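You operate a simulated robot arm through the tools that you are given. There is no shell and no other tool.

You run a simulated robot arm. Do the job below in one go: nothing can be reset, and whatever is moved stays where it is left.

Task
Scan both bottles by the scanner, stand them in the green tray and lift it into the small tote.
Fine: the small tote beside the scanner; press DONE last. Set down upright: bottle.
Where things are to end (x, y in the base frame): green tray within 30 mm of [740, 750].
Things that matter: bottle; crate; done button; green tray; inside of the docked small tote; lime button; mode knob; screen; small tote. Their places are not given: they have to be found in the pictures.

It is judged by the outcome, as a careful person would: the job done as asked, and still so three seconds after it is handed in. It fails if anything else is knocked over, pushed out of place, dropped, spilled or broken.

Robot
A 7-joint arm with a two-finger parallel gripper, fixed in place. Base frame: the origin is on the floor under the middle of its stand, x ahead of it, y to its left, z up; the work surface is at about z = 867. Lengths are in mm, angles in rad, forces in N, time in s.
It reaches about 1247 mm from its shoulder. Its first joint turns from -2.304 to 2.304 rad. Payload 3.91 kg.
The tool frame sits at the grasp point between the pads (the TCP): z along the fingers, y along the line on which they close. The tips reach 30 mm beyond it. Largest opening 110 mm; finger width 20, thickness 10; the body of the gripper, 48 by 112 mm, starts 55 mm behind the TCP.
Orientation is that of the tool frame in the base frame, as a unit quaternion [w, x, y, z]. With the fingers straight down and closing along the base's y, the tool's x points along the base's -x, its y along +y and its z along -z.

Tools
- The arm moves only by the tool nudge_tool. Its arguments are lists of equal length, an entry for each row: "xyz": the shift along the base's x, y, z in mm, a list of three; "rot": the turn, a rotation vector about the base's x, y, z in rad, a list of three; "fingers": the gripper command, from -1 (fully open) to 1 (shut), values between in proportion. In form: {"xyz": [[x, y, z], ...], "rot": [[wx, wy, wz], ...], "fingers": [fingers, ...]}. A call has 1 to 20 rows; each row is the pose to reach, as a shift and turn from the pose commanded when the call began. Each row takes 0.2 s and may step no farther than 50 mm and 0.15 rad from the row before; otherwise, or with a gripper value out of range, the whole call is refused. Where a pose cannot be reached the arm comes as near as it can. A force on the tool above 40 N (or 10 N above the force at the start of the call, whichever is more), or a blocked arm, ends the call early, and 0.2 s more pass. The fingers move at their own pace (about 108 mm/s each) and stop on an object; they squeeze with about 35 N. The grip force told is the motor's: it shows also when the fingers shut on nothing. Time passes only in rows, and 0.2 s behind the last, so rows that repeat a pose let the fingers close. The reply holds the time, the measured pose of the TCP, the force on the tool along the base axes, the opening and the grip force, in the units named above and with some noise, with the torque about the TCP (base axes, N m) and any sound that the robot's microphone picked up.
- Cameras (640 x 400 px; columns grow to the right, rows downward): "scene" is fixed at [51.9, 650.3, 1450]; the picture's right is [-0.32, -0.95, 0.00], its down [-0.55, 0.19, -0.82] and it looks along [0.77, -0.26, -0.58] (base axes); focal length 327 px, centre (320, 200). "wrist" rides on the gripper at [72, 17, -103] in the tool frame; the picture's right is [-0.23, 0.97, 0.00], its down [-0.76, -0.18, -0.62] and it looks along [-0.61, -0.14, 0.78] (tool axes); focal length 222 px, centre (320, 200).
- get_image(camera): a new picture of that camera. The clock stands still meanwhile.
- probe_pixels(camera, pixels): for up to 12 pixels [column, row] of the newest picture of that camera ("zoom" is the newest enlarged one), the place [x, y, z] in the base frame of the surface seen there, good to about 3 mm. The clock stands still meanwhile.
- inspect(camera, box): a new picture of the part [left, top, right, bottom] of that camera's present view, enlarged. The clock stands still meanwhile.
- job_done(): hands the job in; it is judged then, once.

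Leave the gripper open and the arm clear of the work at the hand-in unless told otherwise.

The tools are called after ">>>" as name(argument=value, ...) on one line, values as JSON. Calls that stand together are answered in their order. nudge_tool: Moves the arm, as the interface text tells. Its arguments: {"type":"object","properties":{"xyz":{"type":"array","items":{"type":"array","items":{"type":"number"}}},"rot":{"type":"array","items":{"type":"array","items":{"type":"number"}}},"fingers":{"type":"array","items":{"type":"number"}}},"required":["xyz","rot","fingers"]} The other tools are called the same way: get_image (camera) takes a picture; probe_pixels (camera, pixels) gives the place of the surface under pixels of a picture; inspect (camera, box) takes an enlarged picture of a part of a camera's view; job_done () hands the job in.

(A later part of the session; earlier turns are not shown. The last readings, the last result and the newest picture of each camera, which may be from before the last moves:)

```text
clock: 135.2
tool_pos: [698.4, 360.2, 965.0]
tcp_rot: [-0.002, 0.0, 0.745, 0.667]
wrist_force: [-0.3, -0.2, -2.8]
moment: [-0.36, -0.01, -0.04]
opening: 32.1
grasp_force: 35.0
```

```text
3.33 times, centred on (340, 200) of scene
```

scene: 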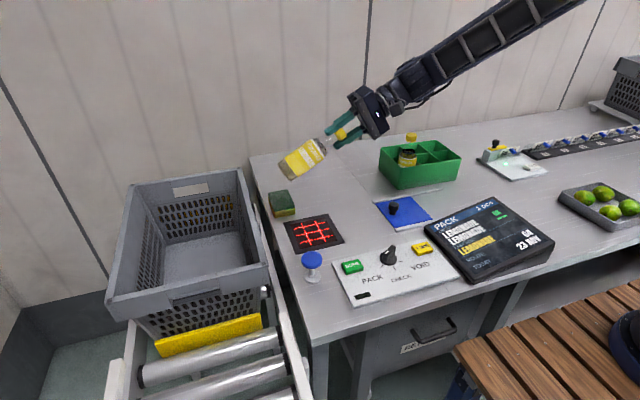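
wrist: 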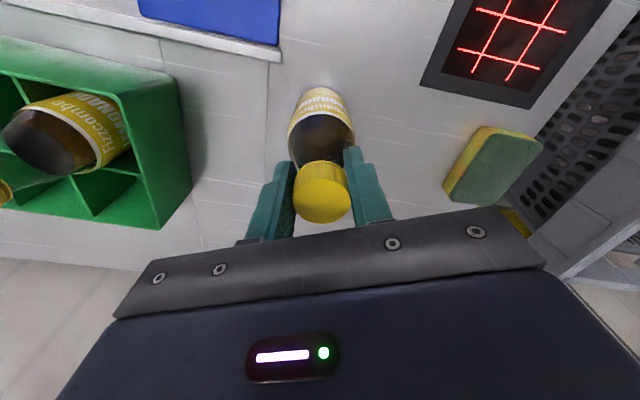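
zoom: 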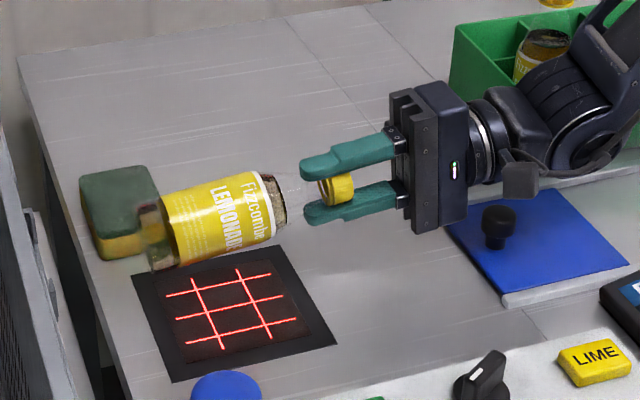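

Not yet. For bottle 1 the read must have come in the low 65° pose (code ~45 mm above the glass). I go there: tilt back to 65° and TCP z≈968.

>>> nudge_tool(xyz=[[0, 4, 5], [0, 8, 5], [0, 13, 5], [0, 13, 4], [0, 13, 3], [0, 13, 3], [0, 13, 3], [0, 13, 3]], rot=[[-0.1, 0, 0], [-0.2, 0, 0], [-0.33, 0, 0], [-0.33, 0, 0], [-0.33, 0, 0], [-0.33, 0, 0], [-0.33, 0, 0], [-0.33, 0, 0]], fingers=[1, 1, 1, 1, 1, 1, 1, 1])

>>> inspect(camera="scene", box=[430, 190, 558, 290])

>>> inspect(camera="scene", box=[260, 140, 420, 260])

```text
clock: 137.0
tool_pos: [698.0, 372.6, 969.3]
tcp_rot: [-0.001, 0.001, 0.845, 0.536]
wrist_force: [-0.5, -0.9, -4.0]
moment: [-0.29, 0.02, 0.01]
opening: 31.9
grasp_force: 35.3
```

```text
4.00 times, centred on (494, 240) of scene
```

zoom: 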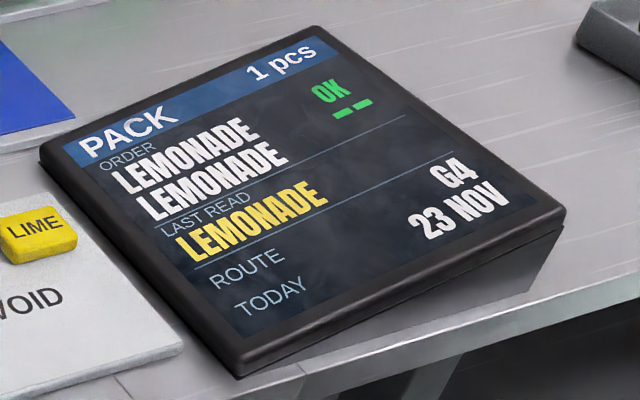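

```text
3.33 times, centred on (340, 200) of scene
```

zoom: 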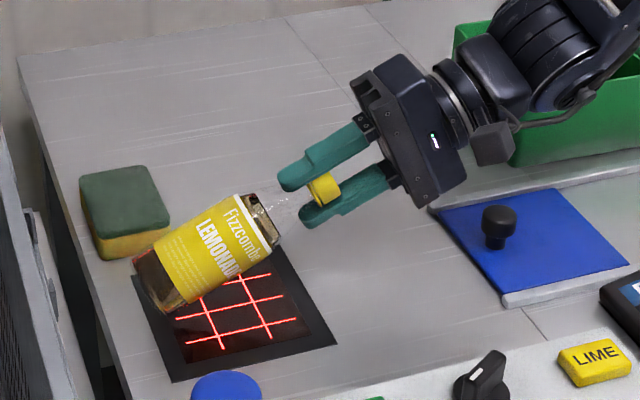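

Not read at the exact nominal roll. For bottle 1 it came while spinning. I spin bottle 2 about its axis in + direction in ~20° stages with short holds, then check the screen.

>>> nudge_tool(xyz=[[0, 0, 0], [0, 0, 0], [0, 0, 0], [0, 0, 0], [0, 0, 0], [0, 0, 0], [0, 0, 0], [0, 0, 0]], rot=[[0, 0.108, -0.05], [0, 0.217, -0.101], [0, 0.317, -0.148], [0, 0.317, -0.148], [0, 0.317, -0.148], [0, 0.425, -0.198], [0, 0.533, -0.249], [0, 0.533, -0.249]], fingers=[1, 1, 1, 1, 1, 1, 1, 1])

>>> inspect(camera="scene", box=[430, 190, 558, 290])

>>> inspect(camera="scene", box=[260, 140, 420, 260])

```text
clock: 138.8
tool_pos: [698.9, 373.5, 969.4]
tcp_rot: [-0.158, 0.245, 0.807, 0.513]
wrist_force: [0.0, -0.1, -3.3]
moment: [-0.29, 0.01, -0.01]
opening: 32.1
grasp_force: 35.3
```

```text
4.00 times, centred on (494, 240) of scene
```

zoom: 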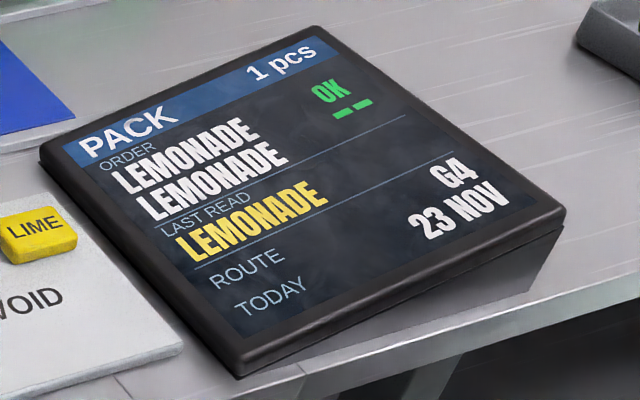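

```text
3.33 times, centred on (340, 200) of scene
```

zoom: 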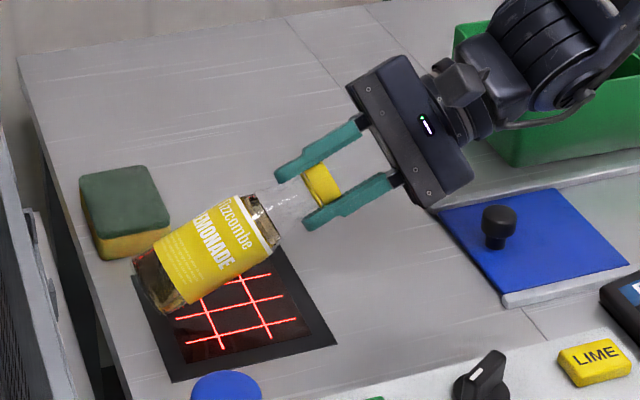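

Not at +34°. I continue spinning to about +85° and check.

>>> nudge_tool(xyz=[[0, 0, 0], [0, 0, 0], [0, 0, 0], [0, 0, 0], [0, 0, 0], [0, 0, 0], [0, 0, 0], [0, 0, 0], [0, 0, 0]], rot=[[0, 0.108, -0.05], [0, 0.217, -0.101], [0, 0.325, -0.152], [0, 0.433, -0.202], [0, 0.542, -0.253], [0, 0.65, -0.304], [0, 0.758, -0.354], [0, 0.815, -0.381], [0, 0.815, -0.381]], fingers=[1, 1, 1, 1, 1, 1, 1, 1, 1])

>>> inspect(camera="scene", box=[430, 190, 558, 290])

>>> inspect(camera="scene", box=[260, 140, 420, 260])

```text
clock: 140.8
tool_pos: [697.1, 372.5, 969.0]
tcp_rot: [-0.365, 0.571, 0.621, 0.394]
wrist_force: [-1.0, 0.7, -3.4]
moment: [-0.28, 0.02, 0.0]
opening: 32.0
grasp_force: 35.1
```

```text
4.00 times, centred on (494, 240) of scene
```

zoom: 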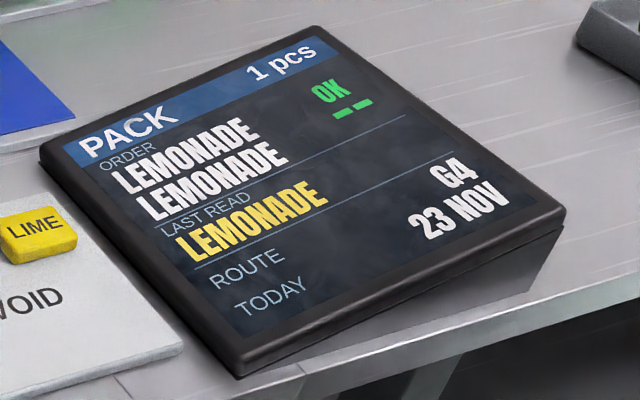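

```text
3.33 times, centred on (340, 200) of scene
```

zoom: 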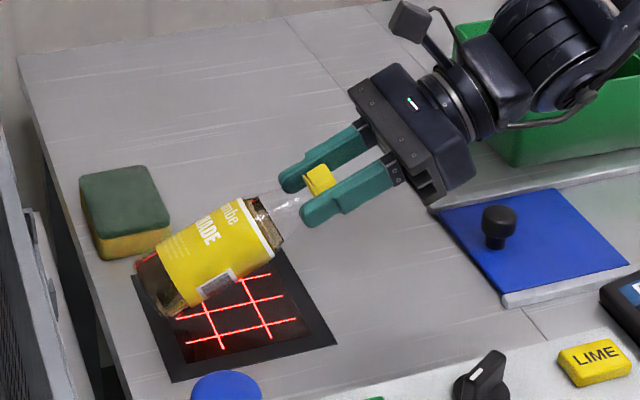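

The barcode is now seen facing −x. Not read. I continue to about +140°.

>>> nudge_tool(xyz=[[0, 0, 0], [0, 0, 0], [0, 0, 0], [0, 0, 0], [0, 0, 0], [0, 0, 0], [0, 0, 0], [0, 0, 0], [0, 0, 0]], rot=[[0, 0.108, -0.05], [0, 0.217, -0.101], [0, 0.325, -0.152], [0, 0.433, -0.202], [0, 0.542, -0.253], [0, 0.65, -0.304], [0, 0.758, -0.354], [0, 0.866, -0.405], [0, 0.866, -0.405]], fingers=[1, 1, 1, 1, 1, 1, 1, 1, 1])

>>> inspect(camera="scene", box=[430, 190, 558, 290])

>>> inspect(camera="scene", box=[260, 140, 420, 260])

```text
clock: 142.8
tool_pos: [697.8, 372.8, 969.8]
tcp_rot: [-0.505, 0.793, 0.287, 0.183]
wrist_force: [-0.5, 0.7, -3.7]
moment: [-0.31, -0.03, 0.0]
opening: 32.1
grasp_force: 35.0
```

```text
4.00 times, centred on (494, 240) of scene
```

zoom: 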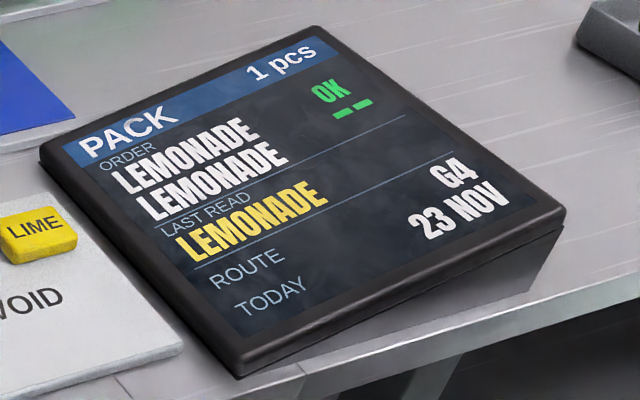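

```text
3.33 times, centred on (340, 200) of scene
```

zoom: 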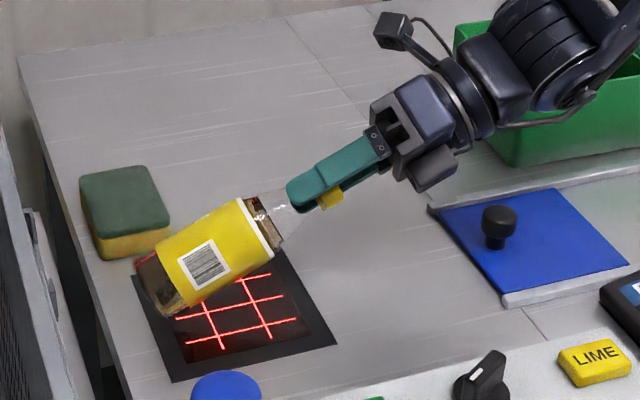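

Still not read. I spin back to about +17° (where bottle 2's code should face straight down, as its roll lags bottle 1's by ~15°) and check.

>>> nudge_tool(xyz=[[0, 0, 0], [0, 0, 0], [0, 0, 0], [0, 0, 0], [0, 0, 0], [0, 0, 0], [0, 0, 0], [0, 0, 0], [0, 0, 0], [0, 0, 0], [0, 0, 0], [0, 0, 0], [0, 0, 0], [0, 0, 0], [0, 0, 0], [0, 0, 0], [0, 0, 0], [0, 0, 0]], rot=[[0, -0.123, 0.057], [0, -0.245, 0.114], [0, -0.368, 0.172], [0, -0.49, 0.229], [0, -0.613, 0.286], [0, -0.735, 0.343], [0, -0.858, 0.4], [0, -0.98, 0.458], [0, -1.103, 0.515], [0, -1.225, 0.572], [0, -1.348, 0.629], [0, -1.47, 0.686], [0, -1.593, 0.744], [0, -1.715, 0.801], [0, -1.838, 0.858], [0, -1.96, 0.915], [0, -1.96, 0.915], [0, -1.96, 0.915]], fingers=[1, 1, 1, 1, 1, 1, 1, 1, 1, 1, 1, 1, 1, 1, 1, 1, 1, 1])

>>> inspect(camera="scene", box=[430, 190, 558, 290])

>>> inspect(camera="scene", box=[260, 140, 420, 260])

```text
clock: 146.6
tool_pos: [698.1, 374.0, 968.5]
tcp_rot: [-0.076, 0.117, 0.836, 0.531]
wrist_force: [0.0, -0.3, -4.0]
moment: [-0.25, 0.01, 0.0]
opening: 31.7
grasp_force: 35.1
```

```text
4.00 times, centred on (494, 240) of scene
```

zoom: 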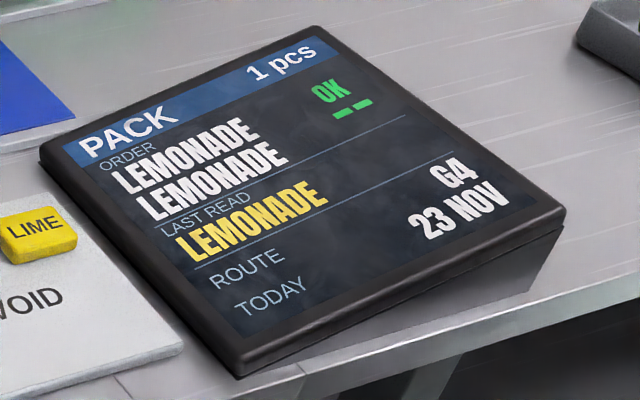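

```text
3.33 times, centred on (340, 200) of scene
```

zoom: 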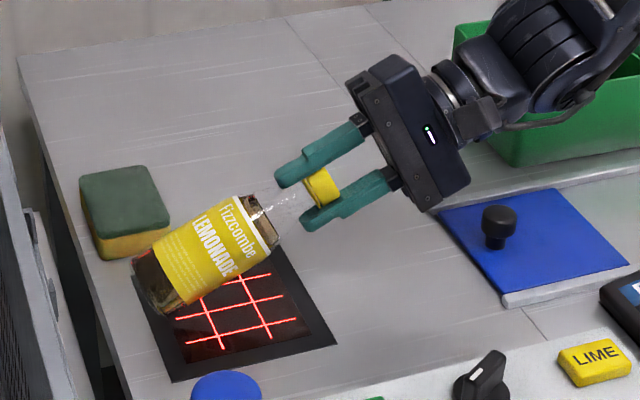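

Not read. Now with this corrected roll (+16°), I tilt again to ~84° (code straight down) as in bottle 1's pose, and check.

>>> nudge_tool(xyz=[[0, -4, 0], [0, -8, 0], [0, -13, 0], [0, -13, 0], [0, -13, 0], [0, -13, 0], [0, -13, 0], [0, -13, 0]], rot=[[0.1, 0, 0], [0.2, 0, 0], [0.33, 0, 0], [0.33, 0, 0], [0.33, 0, 0], [0.33, 0, 0], [0.33, 0, 0], [0.33, 0, 0]], fingers=[1, 1, 1, 1, 1, 1, 1, 1])

>>> inspect(camera="scene", box=[430, 190, 558, 290])

>>> inspect(camera="scene", box=[260, 140, 420, 260])

```text
clock: 148.4
tool_pos: [698.4, 361.0, 969.3]
tcp_rot: [-0.094, 0.104, 0.737, 0.661]
wrist_force: [0.3, -0.3, -3.8]
moment: [-0.29, 0.05, 0.0]
opening: 32.0
grasp_force: 35.1
```

```text
4.00 times, centred on (494, 240) of scene
```

zoom: 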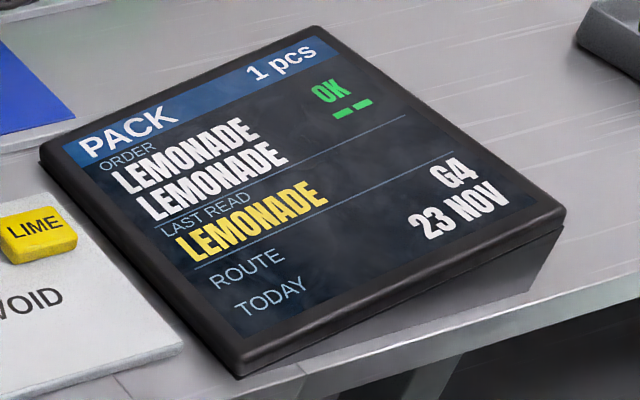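

```text
3.33 times, centred on (340, 200) of scene
```

zoom: 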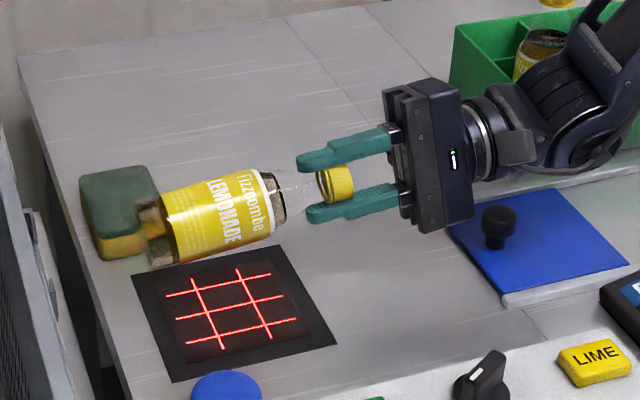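

Not read. Comparing with bottle 1: its only untested part is when the barcode faced UP (spin beyond ~140°). So the reader may look from above rather than below. I raise 20 mm and spin bottle 2 by ~+155° so its barcode faces up.

>>> nudge_tool(xyz=[[0, 0, 10], [0, 0, 20], [0, 0, 20], [0, 0, 20], [0, 0, 20], [0, 0, 20], [0, 0, 20], [0, 0, 20], [0, 0, 20], [0, 0, 20], [0, 0, 20], [0, 0, 20], [0, 0, 20], [0, 0, 20], [0, 0, 20], [0, 0, 20], [0, 0, 20], [0, 0, 20], [0, 0, 20], [0, 0, 20]], rot=[[0, 0.139, -0.014], [0, 0.279, -0.028], [0, 0.418, -0.042], [0, 0.557, -0.056], [0, 0.697, -0.07], [0, 0.836, -0.084], [0, 0.975, -0.098], [0, 1.114, -0.112], [0, 1.254, -0.126], [0, 1.393, -0.14], [0, 1.532, -0.154], [0, 1.671, -0.168], [0, 1.81, -0.182], [0, 1.949, -0.196], [0, 2.088, -0.21], [0, 2.227, -0.224], [0, 2.366, -0.238], [0, 2.505, -0.252], [0, 2.644, -0.266], [0, 2.7, -0.271]], fingers=[1, 1, 1, 1, 1, 1, 1, 1, 1, 1, 1, 1, 1, 1, 1, 1, 1, 1, 1, 1])

>>> inspect(camera="scene", box=[430, 190, 558, 290])

>>> inspect(camera="scene", box=[260, 140, 420, 260])

```text
clock: 152.6
tool_pos: [699.1, 359.8, 988.9]
tcp_rot: [-0.672, 0.737, 0.053, 0.047]
wrist_force: [-0.5, 0.4, -3.3]
moment: [-0.33, 0.0, 0.02]
opening: 31.9
grasp_force: 35.3
```

```text
4.00 times, centred on (494, 240) of scene
```

zoom: 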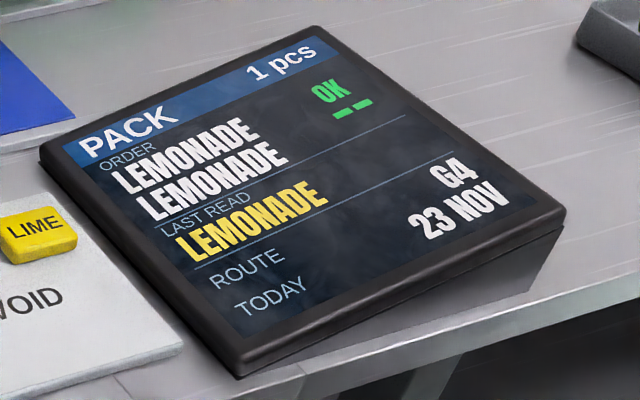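

```text
3.33 times, centred on (340, 200) of scene
```

zoom: 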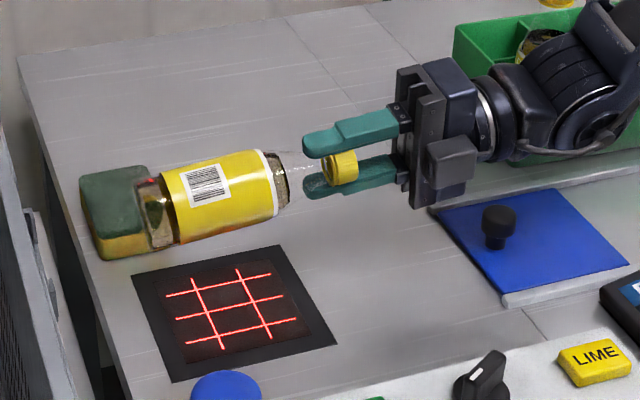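

Not read here. I replicate bottle 1's next step exactly: tilt to 65° and lower 18 mm with the code up, then check.

>>> nudge_tool(xyz=[[0, 4, 0], [0, 8, -5], [0, 13, -10], [0, 13, -18], [0, 13, -18]], rot=[[-0.1, 0, 0], [-0.2, 0, 0], [-0.33, 0, 0], [-0.33, 0, 0], [-0.33, 0, 0]], fingers=[1, 1, 1, 1, 1])

>>> inspect(camera="scene", box=[430, 190, 558, 290])

>>> inspect(camera="scene", box=[260, 140, 420, 260])

```text
clock: 153.8
tool_pos: [697.7, 372.1, 970.9]
tcp_rot: [-0.541, 0.838, 0.061, 0.038]
wrist_force: [0.0, -0.1, -4.6]
moment: [-0.31, 0.01, -0.03]
opening: 32.1
grasp_force: 34.9
```

```text
4.00 times, centred on (494, 240) of scene
```

zoom: 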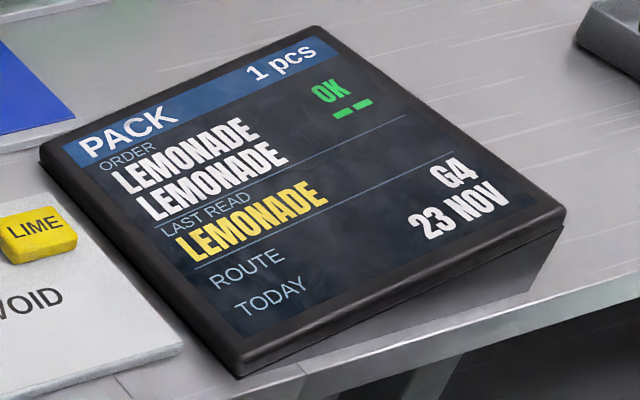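

```text
3.33 times, centred on (340, 200) of scene
```

zoom: 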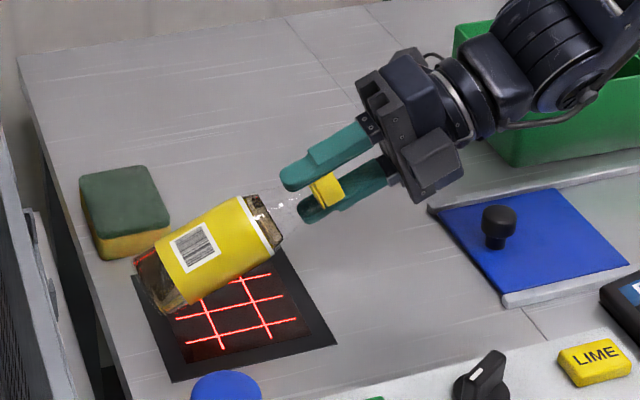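

Not yet. I replicate the reverse spin, in two halves with a screen check between.

>>> nudge_tool(xyz=[[0, 0, 0], [0, 0, 0], [0, 0, 0], [0, 0, 0], [0, 0, 0], [0, 0, 0], [0, 0, 0], [0, 0, 0], [0, 0, 0], [0, 0, 0], [0, 0, 0], [0, 0, 0], [0, 0, 0], [0, 0, 0], [0, 0, 0], [0, 0, 0], [0, 0, 0], [0, 0, 0]], rot=[[0, -0.127, 0.059], [0, -0.254, 0.118], [0, -0.381, 0.178], [0, -0.507, 0.237], [0, -0.634, 0.296], [0, -0.761, 0.355], [0, -0.888, 0.415], [0, -1.015, 0.474], [0, -1.142, 0.533], [0, -1.268, 0.592], [0, -1.395, 0.651], [0, -1.522, 0.711], [0, -1.649, 0.77], [0, -1.776, 0.829], [0, -1.903, 0.888], [0, -2.029, 0.948], [0, -2.156, 1.007], [0, -2.283, 1.066]], fingers=[1, 1, 1, 1, 1, 1, 1, 1, 1, 1, 1, 1, 1, 1, 1, 1, 1, 1])

>>> inspect(camera="scene", box=[430, 190, 558, 290])

>>> inspect(camera="scene", box=[260, 140, 420, 260])

```text
clock: 157.6
tool_pos: [698.8, 372.2, 972.0]
tcp_rot: [-0.127, 0.198, 0.824, 0.516]
wrist_force: [-0.4, 0.0, -3.4]
moment: [-0.29, 0.02, 0.03]
opening: 32.1
grasp_force: 35.1
```

```text
4.00 times, centred on (494, 240) of scene
```

zoom: 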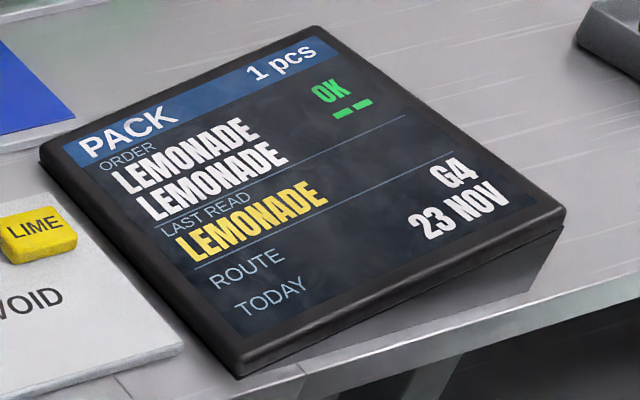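

```text
3.33 times, centred on (340, 200) of scene
```

zoom: 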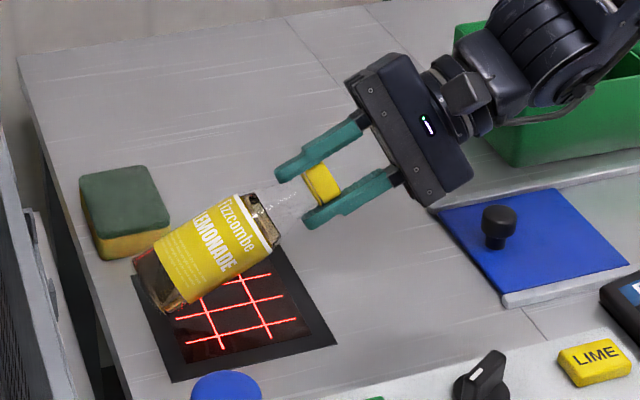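

Not yet. Now I replicate the untilt-and-raise in stages; first −0.4 rad with +65 mm, and check.

>>> nudge_tool(xyz=[[0, -5, 25], [0, -8, 45], [0, -8, 65]], rot=[[-0.12, 0, 0], [-0.26, 0, 0], [-0.4, 0, 0]], fingers=[1, 1, 1])

>>> inspect(camera="scene", box=[430, 190, 558, 290])

>>> inspect(camera="scene", box=[260, 100, 420, 250])

```text
clock: 158.4
tool_pos: [699.0, 364.0, 1035.3]
tcp_rot: [-0.087, 0.22, 0.91, 0.341]
wrist_force: [0.7, 0.7, -4.2]
moment: [-0.17, 0.01, 0.06]
opening: 31.9
grasp_force: 34.8
```

```text
4.00 times, centred on (494, 240) of scene
```

zoom: 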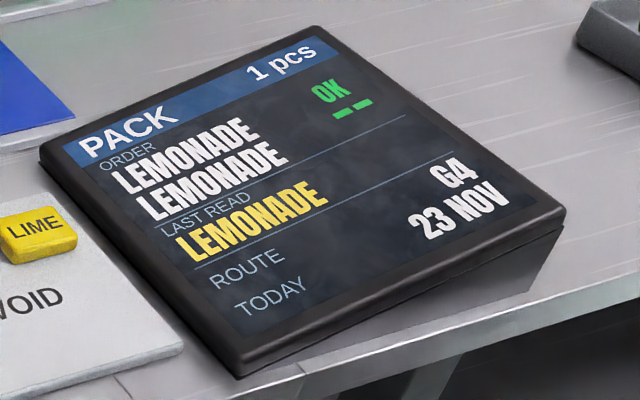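

```text
2.67 times, centred on (340, 175) of scene
```

zoom: 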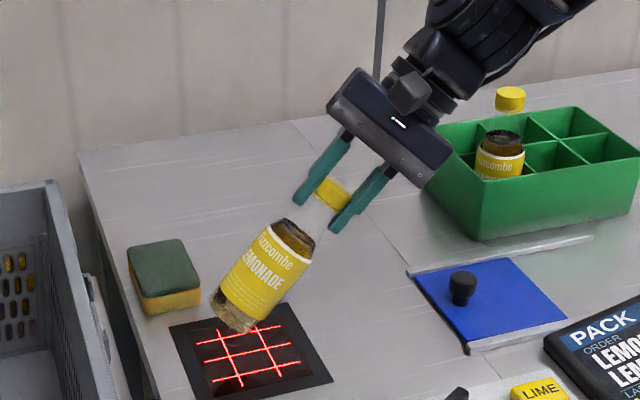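

Not yet. I finish the replicate (untilt to upright at z≈1086) and check again.

>>> nudge_tool(xyz=[[0, 0, 20], [0, 0, 35], [0, 0, 45], [0, 0, 50], [0, 0, 50], [0, 0, 50]], rot=[[-0.14, 0, 0], [-0.28, 0, 0], [-0.42, 0, 0], [-0.56, 0, 0], [-0.68, 0, 0], [-0.73, 0, 0]], fingers=[1, 1, 1, 1, 1, 1])

>>> inspect(camera="scene", box=[430, 190, 558, 290])

>>> get_image(camera="wrist")

```text
clock: 159.8
tool_pos: [697.6, 365.6, 1085.4]
tcp_rot: [-0.003, 0.237, 0.972, -0.006]
wrist_force: [0.3, -0.4, -3.4]
moment: [0.05, 0.01, -0.03]
opening: 32.0
grasp_force: 35.1
```

```text
4.00 times, centred on (494, 240) of scene
```

zoom: 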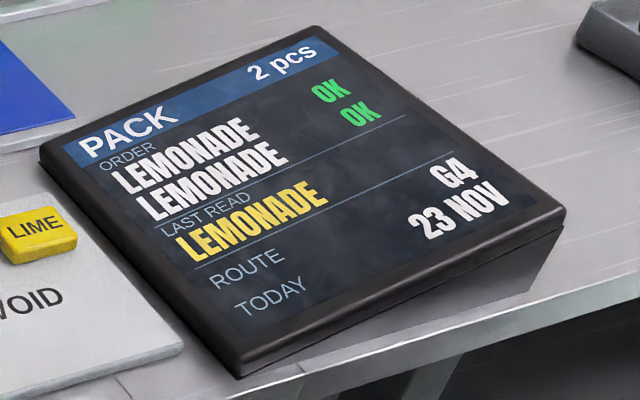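

```text
taken
```

wrist: 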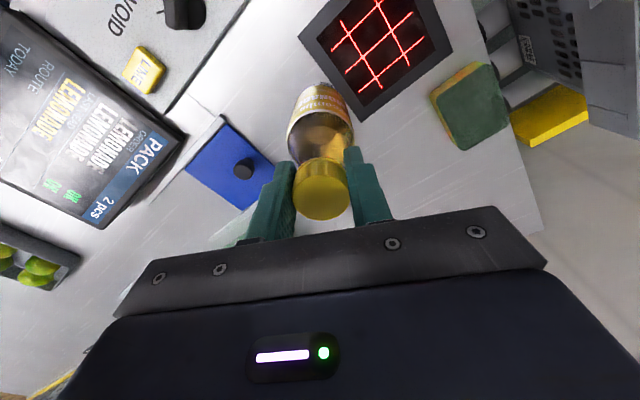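

The screen now shows 2 pcs, OK/OK — both bottles are scanned. Now I carry bottle 2 away from the scanner, at base height above the tray rim, around bottle 1 via (740,−58) to above the cell (912,−58).

>>> nudge_tool(xyz=[[0, 0, 25], [0, -15, 50], [0, -45, 65], [0, -85, 65], [0, -125, 65], [0, -165, 65], [5, -205, 65], [10, -245, 65], [15, -285, 65], [20, -325, 65], [30, -365, 65], [45, -400, 65], [75, -423, 65], [115, -424, 65], [155, -424, 65], [195, -424, 65], [214, -424, 65], [214, -424, 65]], rot=[[0, 0, 0], [0, 0, 0], [0, 0, 0], [0, 0, 0.05], [0, 0, 0.1], [0, 0, 0.15], [0, 0, 0.2], [0, 0, 0.25], [0, 0, 0.3], [0, 0, 0.36], [0, 0, 0.42], [0, 0, 0.478], [0, 0, 0.478], [0, 0, 0.478], [0, 0, 0.478], [0, 0, 0.478], [0, 0, 0.478], [0, 0, 0.478]], fingers=[1, 1, 1, 1, 1, 1, 1, 1, 1, 1, 1, 1, 1, 1, 1, 1, 1, 1])

>>> get_image(camera="scene")

>>> inspect(camera="scene", box=[380, 80, 490, 190])

>>> get_image(camera="wrist")

```text
clock: 163.6
tool_pos: [912.4, -58.6, 1148.8]
tcp_rot: [-0.001, -0.001, 1.0, -0.007]
wrist_force: [0.6, -0.1, -2.6]
moment: [0.03, 0.0, -0.01]
opening: 32.3
grasp_force: 34.6
```

```text
taken
```

scene: 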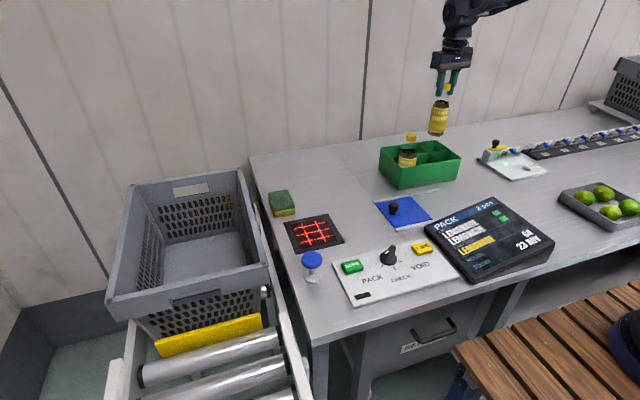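

```text
3.64 times, centred on (435, 135) of scene
```

zoom: 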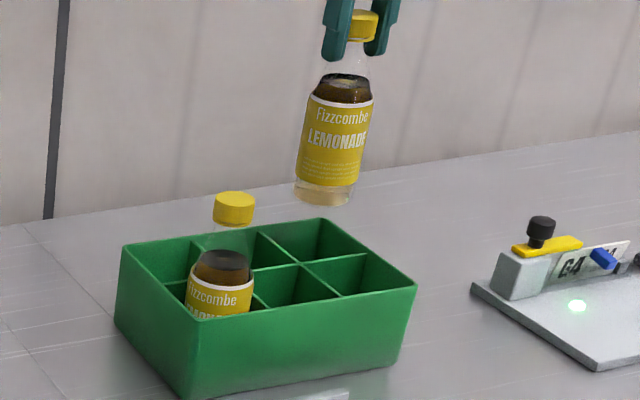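

```text
taken
```

wrist: 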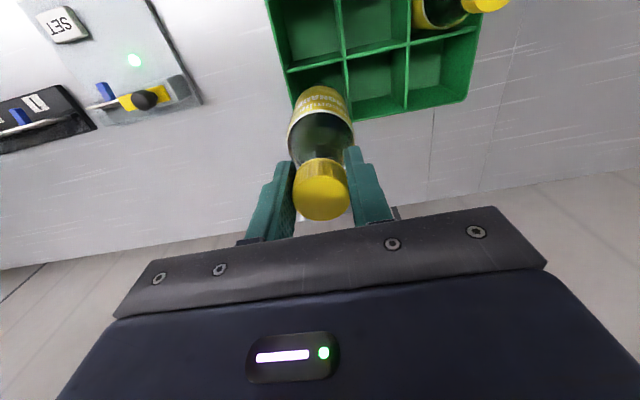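

Bottle 2 hangs vertically above its cell. I lower to just above the rim and check, then into the cell.

>>> nudge_tool(xyz=[[0, 0, -12], [0, 0, -25], [0, 0, -36], [0, 0, -36]], rot=[[0, 0, 0], [0, 0, 0], [0, 0, 0], [0, 0, 0]], fingers=[1, 1, 1, 1])

>>> inspect(camera="scene", box=[380, 90, 490, 190])

>>> inspect(camera="wrist", box=[220, 0, 420, 220])

```text
clock: 164.6
tool_pos: [911.8, -59.7, 1113.7]
tcp_rot: [-0.001, -0.001, 1.0, -0.005]
wrist_force: [-0.7, -0.6, -3.8]
moment: [-0.03, 0.03, -0.01]
opening: 32.0
grasp_force: 34.9
```

```text
4.00 times, centred on (435, 140) of scene
```

zoom: 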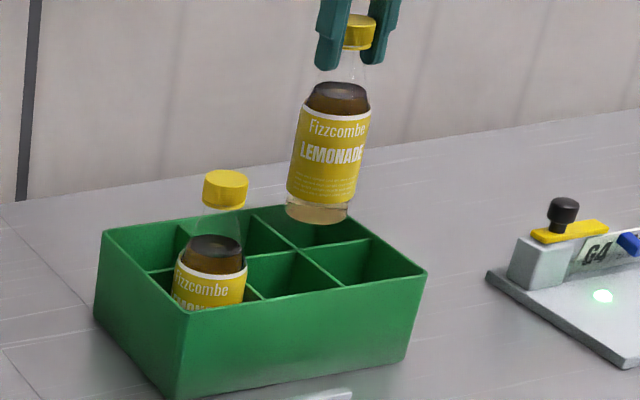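

```text
1.82 times, centred on (320, 110) of wrist
```

zoom: 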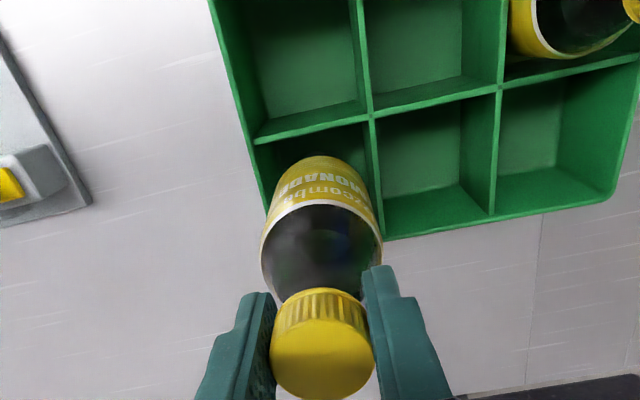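

Aligned with the cell. I lower into it slowly.

>>> nudge_tool(xyz=[[0, 1, -10], [0, 1, -20], [0, 1, -30], [0, 1, -40], [0, 1, -50], [0, 1, -60], [0, 1, -70], [0, 1, -80], [0, 1, -80]], rot=[[0, 0, 0], [0, 0, 0], [0, 0, 0], [0, 0, 0], [0, 0, 0], [0, 0, 0], [0, 0, 0], [0, 0, 0], [0, 0, 0]], fingers=[1, 1, 1, 1, 1, 1, 1, 1, 1])

>>> inspect(camera="scene", box=[380, 90, 490, 190])

```text
clock: 166.6
tool_pos: [913.6, -58.1, 1035.2]
tcp_rot: [-0.001, 0.0, 1.0, -0.005]
wrist_force: [-0.4, -0.3, -3.3]
moment: [-0.03, 0.02, 0.04]
opening: 32.3
grasp_force: 34.8
```

```text
4.00 times, centred on (435, 140) of scene
```

zoom: 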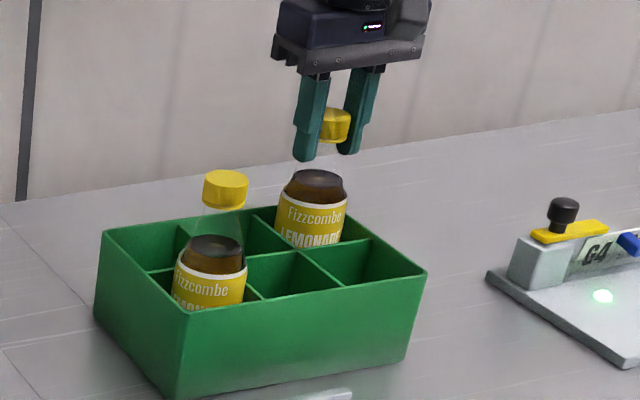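

Going in cleanly. I lower the last millimetres stepwise.

>>> nudge_tool(xyz=[[0, 0, -4], [0, 0, -7], [0, 0, -7]], rot=[[0, 0, 0], [0, 0, 0], [0, 0, 0]], fingers=[1, 1, 1])

>>> nudge_tool(xyz=[[0, 0, -1], [0, 0, -2], [0, 0, -2]], rot=[[0, 0, 0], [0, 0, 0], [0, 0, 0]], fingers=[1, 1, 1])

```text
clock: 167.4
tool_pos: [912.9, -56.3, 1027.7]
tcp_rot: [0.0, 0.0, 1.0, -0.006]
wrist_force: [-1.1, -0.8, 2.6]
moment: [0.07, 0.09, 0.04]
opening: 32.1
grasp_force: 35.0
```

```text
clock: 168.2
tool_pos: [913.0, -56.8, 1028.7]
tcp_rot: [0.001, 0.0, 1.0, -0.005]
wrist_force: [-4.8, -3.5, 27.4]
moment: [-0.18, 0.39, 0.01]
opening: 31.9
grasp_force: 35.2
```

Touched the floor. I relieve, open and rise.

>>> nudge_tool(xyz=[[0, 0, 1], [0, 0, 1], [0, 0, 1], [0, 0, 1], [0, 0, 1], [0, 0, 30], [0, 0, 75], [0, 0, 115]], rot=[[0, 0, 0], [0, 0, 0], [0, 0, 0], [0, 0, 0], [0, 0, 0], [0, 0, 0], [0, 0, 0], [0, 0, 0]], fingers=[1, 0.3, 0.1, -0.1, -0.3, -0.3, -0.3, -0.3])

>>> get_image(camera="scene")

>>> inspect(camera="scene", box=[370, 120, 482, 200])

>>> get_image(camera="wrist")

```text
clock: 170.0
tool_pos: [911.9, -55.6, 1140.4]
tcp_rot: [0.0, -0.002, 1.0, -0.005]
wrist_force: [-0.1, 0.3, -0.6]
moment: [0.0, 0.01, -0.05]
opening: 71.5
grasp_force: 0.0
```

```text
taken
```

scene: 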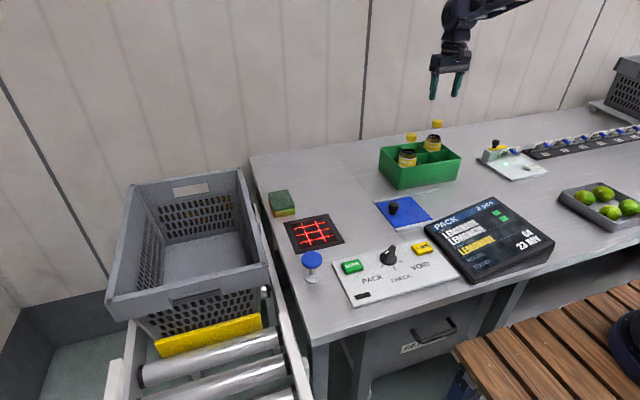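

```text
5.00 times, centred on (426, 160) of scene
```

zoom: 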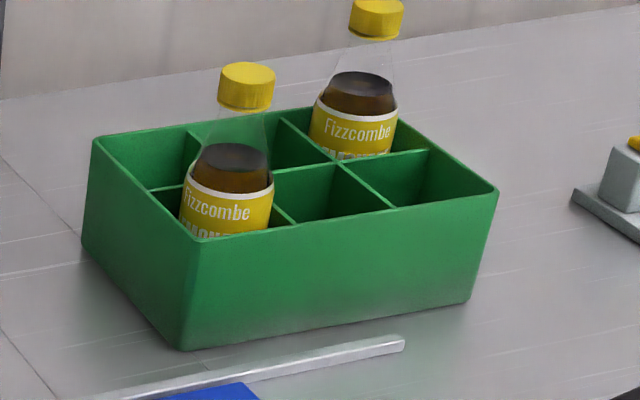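

```text
taken
```

wrist: 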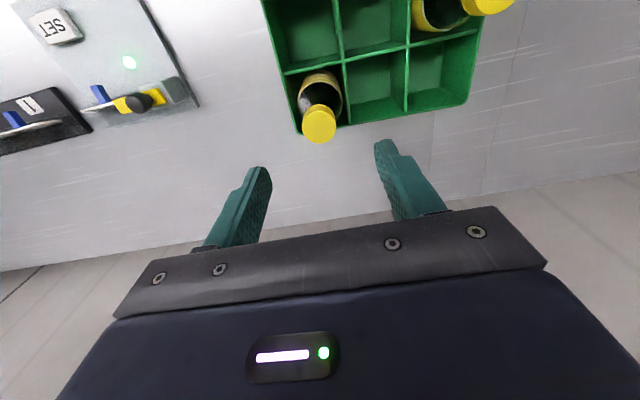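

Both bottles stand in the tray in diagonal cells. Next I'll lift the tray by the middle of its long divider (x≈879, y≈13). I move above it at z≈1140, yawing +90° so the fingers close along x.

>>> nudge_tool(xyz=[[-3, 6, 0], [-6, 13, 0], [-9, 19, 0], [-12, 25, 0], [-15, 31, 0], [-18, 37, 0], [-21, 44, 0], [-24, 50, 0], [-27, 56, 0], [-30, 63, 0], [-33, 69, 0], [-33, 69, 0]], rot=[[0, 0, 0.143], [0, 0, 0.286], [0, 0, 0.428], [0, 0, 0.571], [0, 0, 0.714], [0, 0, 0.857], [0, 0, 1.0], [0, 0, 1.142], [0, 0, 1.285], [0, 0, 1.428], [0, 0, 1.571], [0, 0, 1.571]], fingers=[-0.3, -0.2, -0.1, 0, 0.1, 0.1, 0.1, 0.1, 0.1, 0.1, 0.1, 0.1])

>>> get_image(camera="wrist")

>>> inspect(camera="wrist", box=[220, 40, 420, 200])

```text
clock: 172.6
tool_pos: [878.4, 11.2, 1141.4]
tcp_rot: [-0.004, 0.709, -0.705, 0.005]
wrist_force: [-0.1, -0.2, -0.5]
moment: [-0.02, -0.01, 0.0]
opening: 49.4
grasp_force: 0.0
```

```text
taken
```

wrist: 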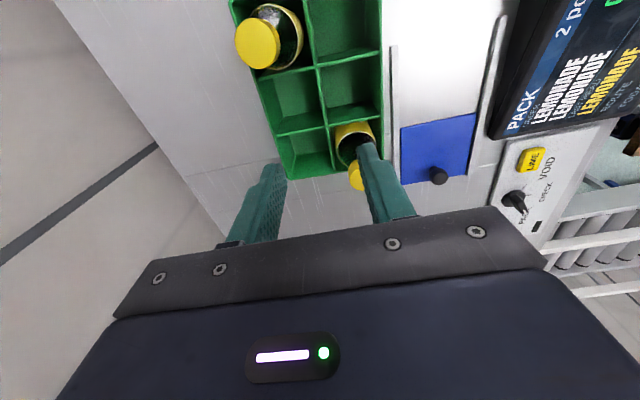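

```text
2.50 times, centred on (320, 120) of wrist
```

zoom: 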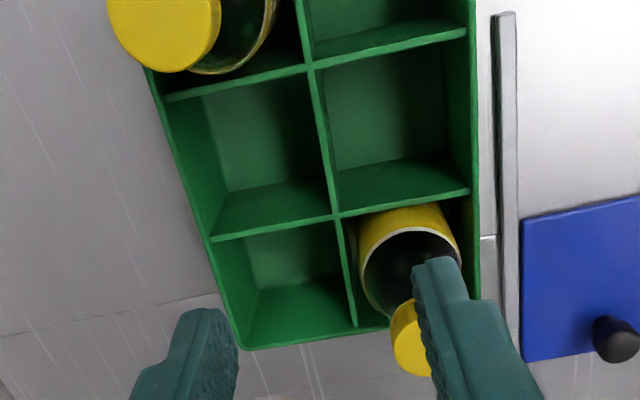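

I probe the divider crossings at zoom (312,68) and (337,215), and points along the middle divider.

>>> probe_pixels(camera="zoom", pixels=[[312, 68], [337, 215], [324, 140], [320, 115], [330, 175], [468, 30], [470, 190], [148, 70], [213, 238], [240, 345], [355, 325], [475, 120]])

```text
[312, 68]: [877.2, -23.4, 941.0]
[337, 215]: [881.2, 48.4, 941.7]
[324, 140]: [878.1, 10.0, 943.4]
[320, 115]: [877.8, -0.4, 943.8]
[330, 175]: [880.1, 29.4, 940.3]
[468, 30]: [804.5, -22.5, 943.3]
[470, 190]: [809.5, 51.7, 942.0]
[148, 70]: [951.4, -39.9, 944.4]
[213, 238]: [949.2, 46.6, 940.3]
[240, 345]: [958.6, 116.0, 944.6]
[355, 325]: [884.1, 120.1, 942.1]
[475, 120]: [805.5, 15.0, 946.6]
```

The divider runs through (879,12.5) with the tray yawed about −3.5°. I align (yaw −0.06 rad, shift (1,1)) and lower to z≈985, just above the rim.

>>> nudge_tool(xyz=[[1, 1, -25], [1, 1, -60], [1, 1, -95], [1, 1, -130], [1, 1, -156], [1, 1, -156]], rot=[[0, 0, -0.03], [0, 0, -0.06], [0, 0, -0.06], [0, 0, -0.06], [0, 0, -0.06], [0, 0, -0.06]], fingers=[0.1, 0.1, 0.1, 0.1, 0.1, 0.1])

>>> get_image(camera="wrist")

>>> inspect(camera="scene", box=[370, 90, 482, 200])

```text
clock: 174.0
tool_pos: [881.4, 11.1, 986.7]
tcp_rot: [0.003, -0.687, 0.727, -0.004]
wrist_force: [-0.6, 0.1, 0.8]
moment: [0.03, 0.0, -0.01]
opening: 49.7
grasp_force: 0.1
```

```text
taken
```

wrist: 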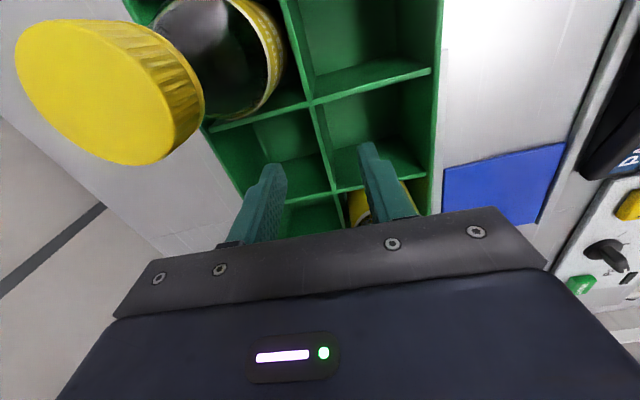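

```text
3.64 times, centred on (426, 145) of scene
```

zoom: 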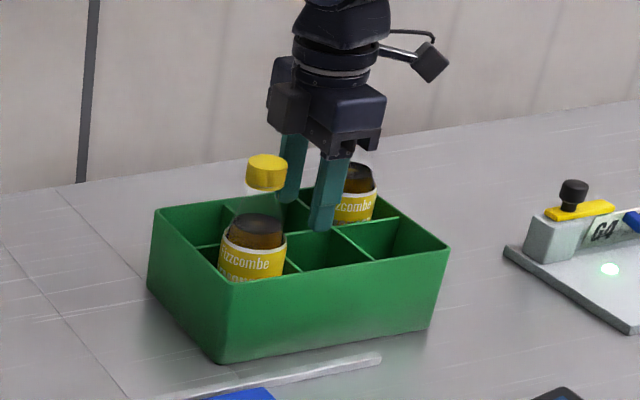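

The fingers straddle the divider; it's ~4 mm toward −x of centre, so I shift −3 in x and lower 66 mm into the middle cells.

>>> nudge_tool(xyz=[[-3, 0, 0], [-3, 0, -15], [-3, 0, -30], [-3, 0, -45], [-3, 0, -57], [-3, 0, -66], [-3, 0, -66]], rot=[[0, 0, 0], [0, 0, 0], [0, 0, 0], [0, 0, 0], [0, 0, 0], [0, 0, 0], [0, 0, 0]], fingers=[0.1, 0.1, 0.1, 0.1, 0.1, 0.1, 0.1])

>>> get_image(camera="wrist")

>>> inspect(camera="scene", box=[370, 90, 482, 200])

```text
clock: 175.6
tool_pos: [876.7, 10.9, 919.0]
tcp_rot: [0.003, -0.687, 0.727, -0.004]
wrist_force: [0.3, 0.2, -0.3]
moment: [0.01, -0.01, 0.01]
opening: 49.1
grasp_force: 0.0
```

```text
taken
```

wrist: 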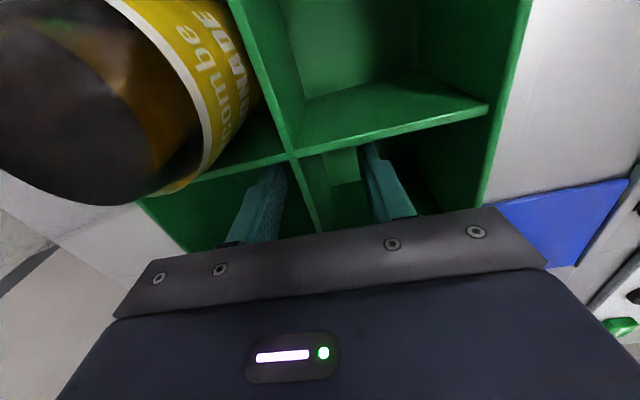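

```text
3.64 times, centred on (426, 145) of scene
```

zoom: 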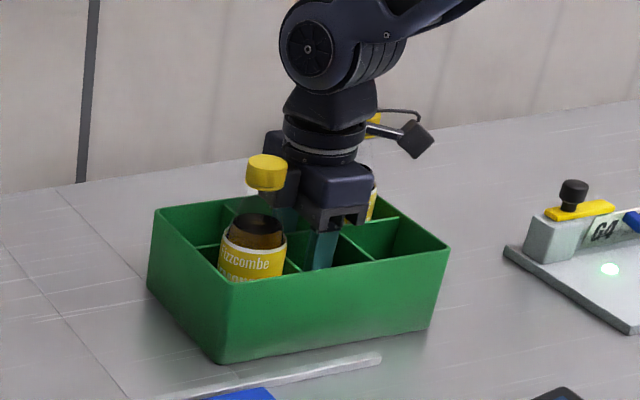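

The divider is within ~2 mm of centre between the pads. I close gradually.

>>> nudge_tool(xyz=[[2, 0, 0], [2, 0, 0], [2, 0, 0], [2, 0, 0], [2, 0, 0], [2, 0, 0], [2, 0, 0]], rot=[[0, 0, 0], [0, 0, 0], [0, 0, 0], [0, 0, 0], [0, 0, 0], [0, 0, 0], [0, 0, 0]], fingers=[0.3, 0.55, 0.75, 0.85, 0.95, 1, 1])

>>> inspect(camera="scene", box=[370, 90, 482, 200])

```text
clock: 177.2
tool_pos: [879.4, 11.2, 919.8]
tcp_rot: [0.002, -0.686, 0.728, -0.005]
wrist_force: [-2.3, -3.4, 5.5]
moment: [-0.03, 1.4, 0.7]
opening: 4.1
grasp_force: 34.7
```

```text
3.64 times, centred on (426, 145) of scene
```

zoom: 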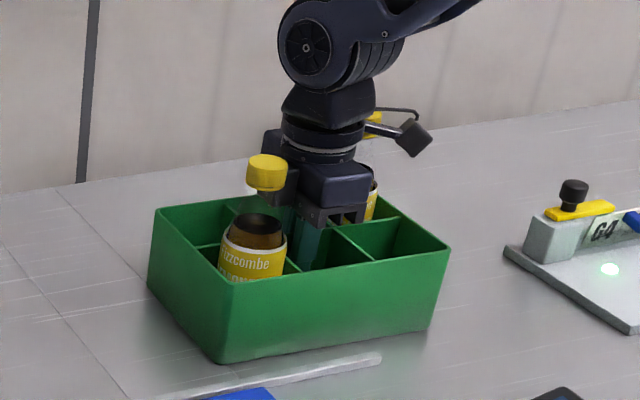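

The divider is gripped (4.1 mm). I lift slowly by 30 mm and check balance.

>>> nudge_tool(xyz=[[0, 0, 4], [0, 0, 9], [0, 0, 15], [0, 0, 22], [0, 0, 30], [0, 0, 30]], rot=[[0, 0, 0], [0, 0, 0], [0, 0, 0], [0, 0, 0], [0, 0, 0], [0, 0, 0]], fingers=[1, 1, 1, 1, 1, 1])

>>> get_image(camera="scene")

>>> inspect(camera="scene", box=[370, 90, 482, 200])

```text
clock: 178.6
tool_pos: [879.4, 12.1, 949.2]
tcp_rot: [0.004, -0.687, 0.727, -0.005]
wrist_force: [-0.1, 0.5, -9.6]
moment: [-0.01, -0.02, -0.01]
opening: 4.1
grasp_force: 34.6
```

```text
taken
```

scene: 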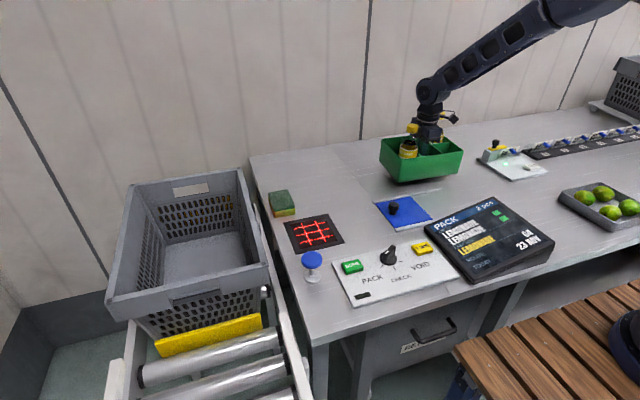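

```text
3.64 times, centred on (426, 145) of scene
```

zoom: 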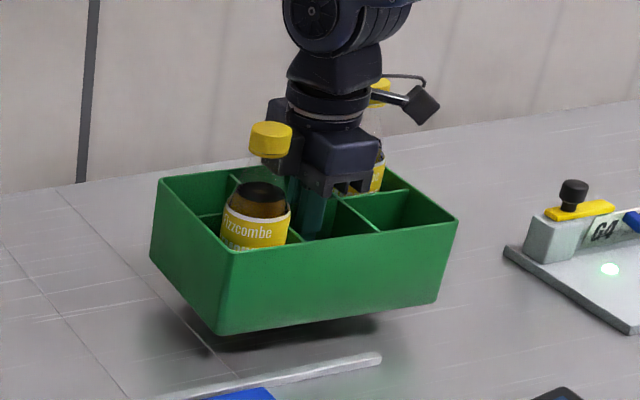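

Level and balanced (9.6 N). To avoid re-reading the codes, I'll carry it high and along x≈880, away from the scanner. First raise to z≈1180.

>>> nudge_tool(xyz=[[0, 0, 15], [0, 0, 40], [0, 0, 70], [0, 0, 100], [0, 0, 130], [0, 0, 160], [0, 0, 190], [0, 0, 215], [0, 0, 230], [0, 0, 230]], rot=[[0, 0, 0], [0, 0, 0], [0, 0, 0], [0, 0, 0], [0, 0, 0], [0, 0, 0], [0, 0, 0], [0, 0, 0], [0, 0, 0], [0, 0, 0]], fingers=[1, 1, 1, 1, 1, 1, 1, 1, 1, 1])

>>> get_image(camera="scene")

```text
clock: 180.8
tool_pos: [878.1, 12.0, 1179.9]
tcp_rot: [0.003, -0.686, 0.727, -0.004]
wrist_force: [0.2, -0.1, -9.6]
moment: [0.0, 0.0, 0.03]
opening: 4.0
grasp_force: 34.8
```

```text
taken
```

scene: 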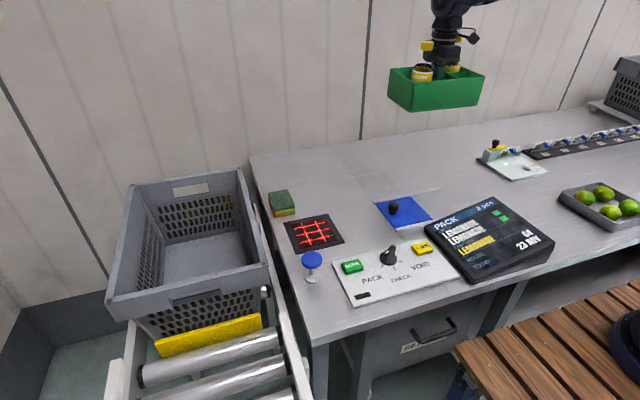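

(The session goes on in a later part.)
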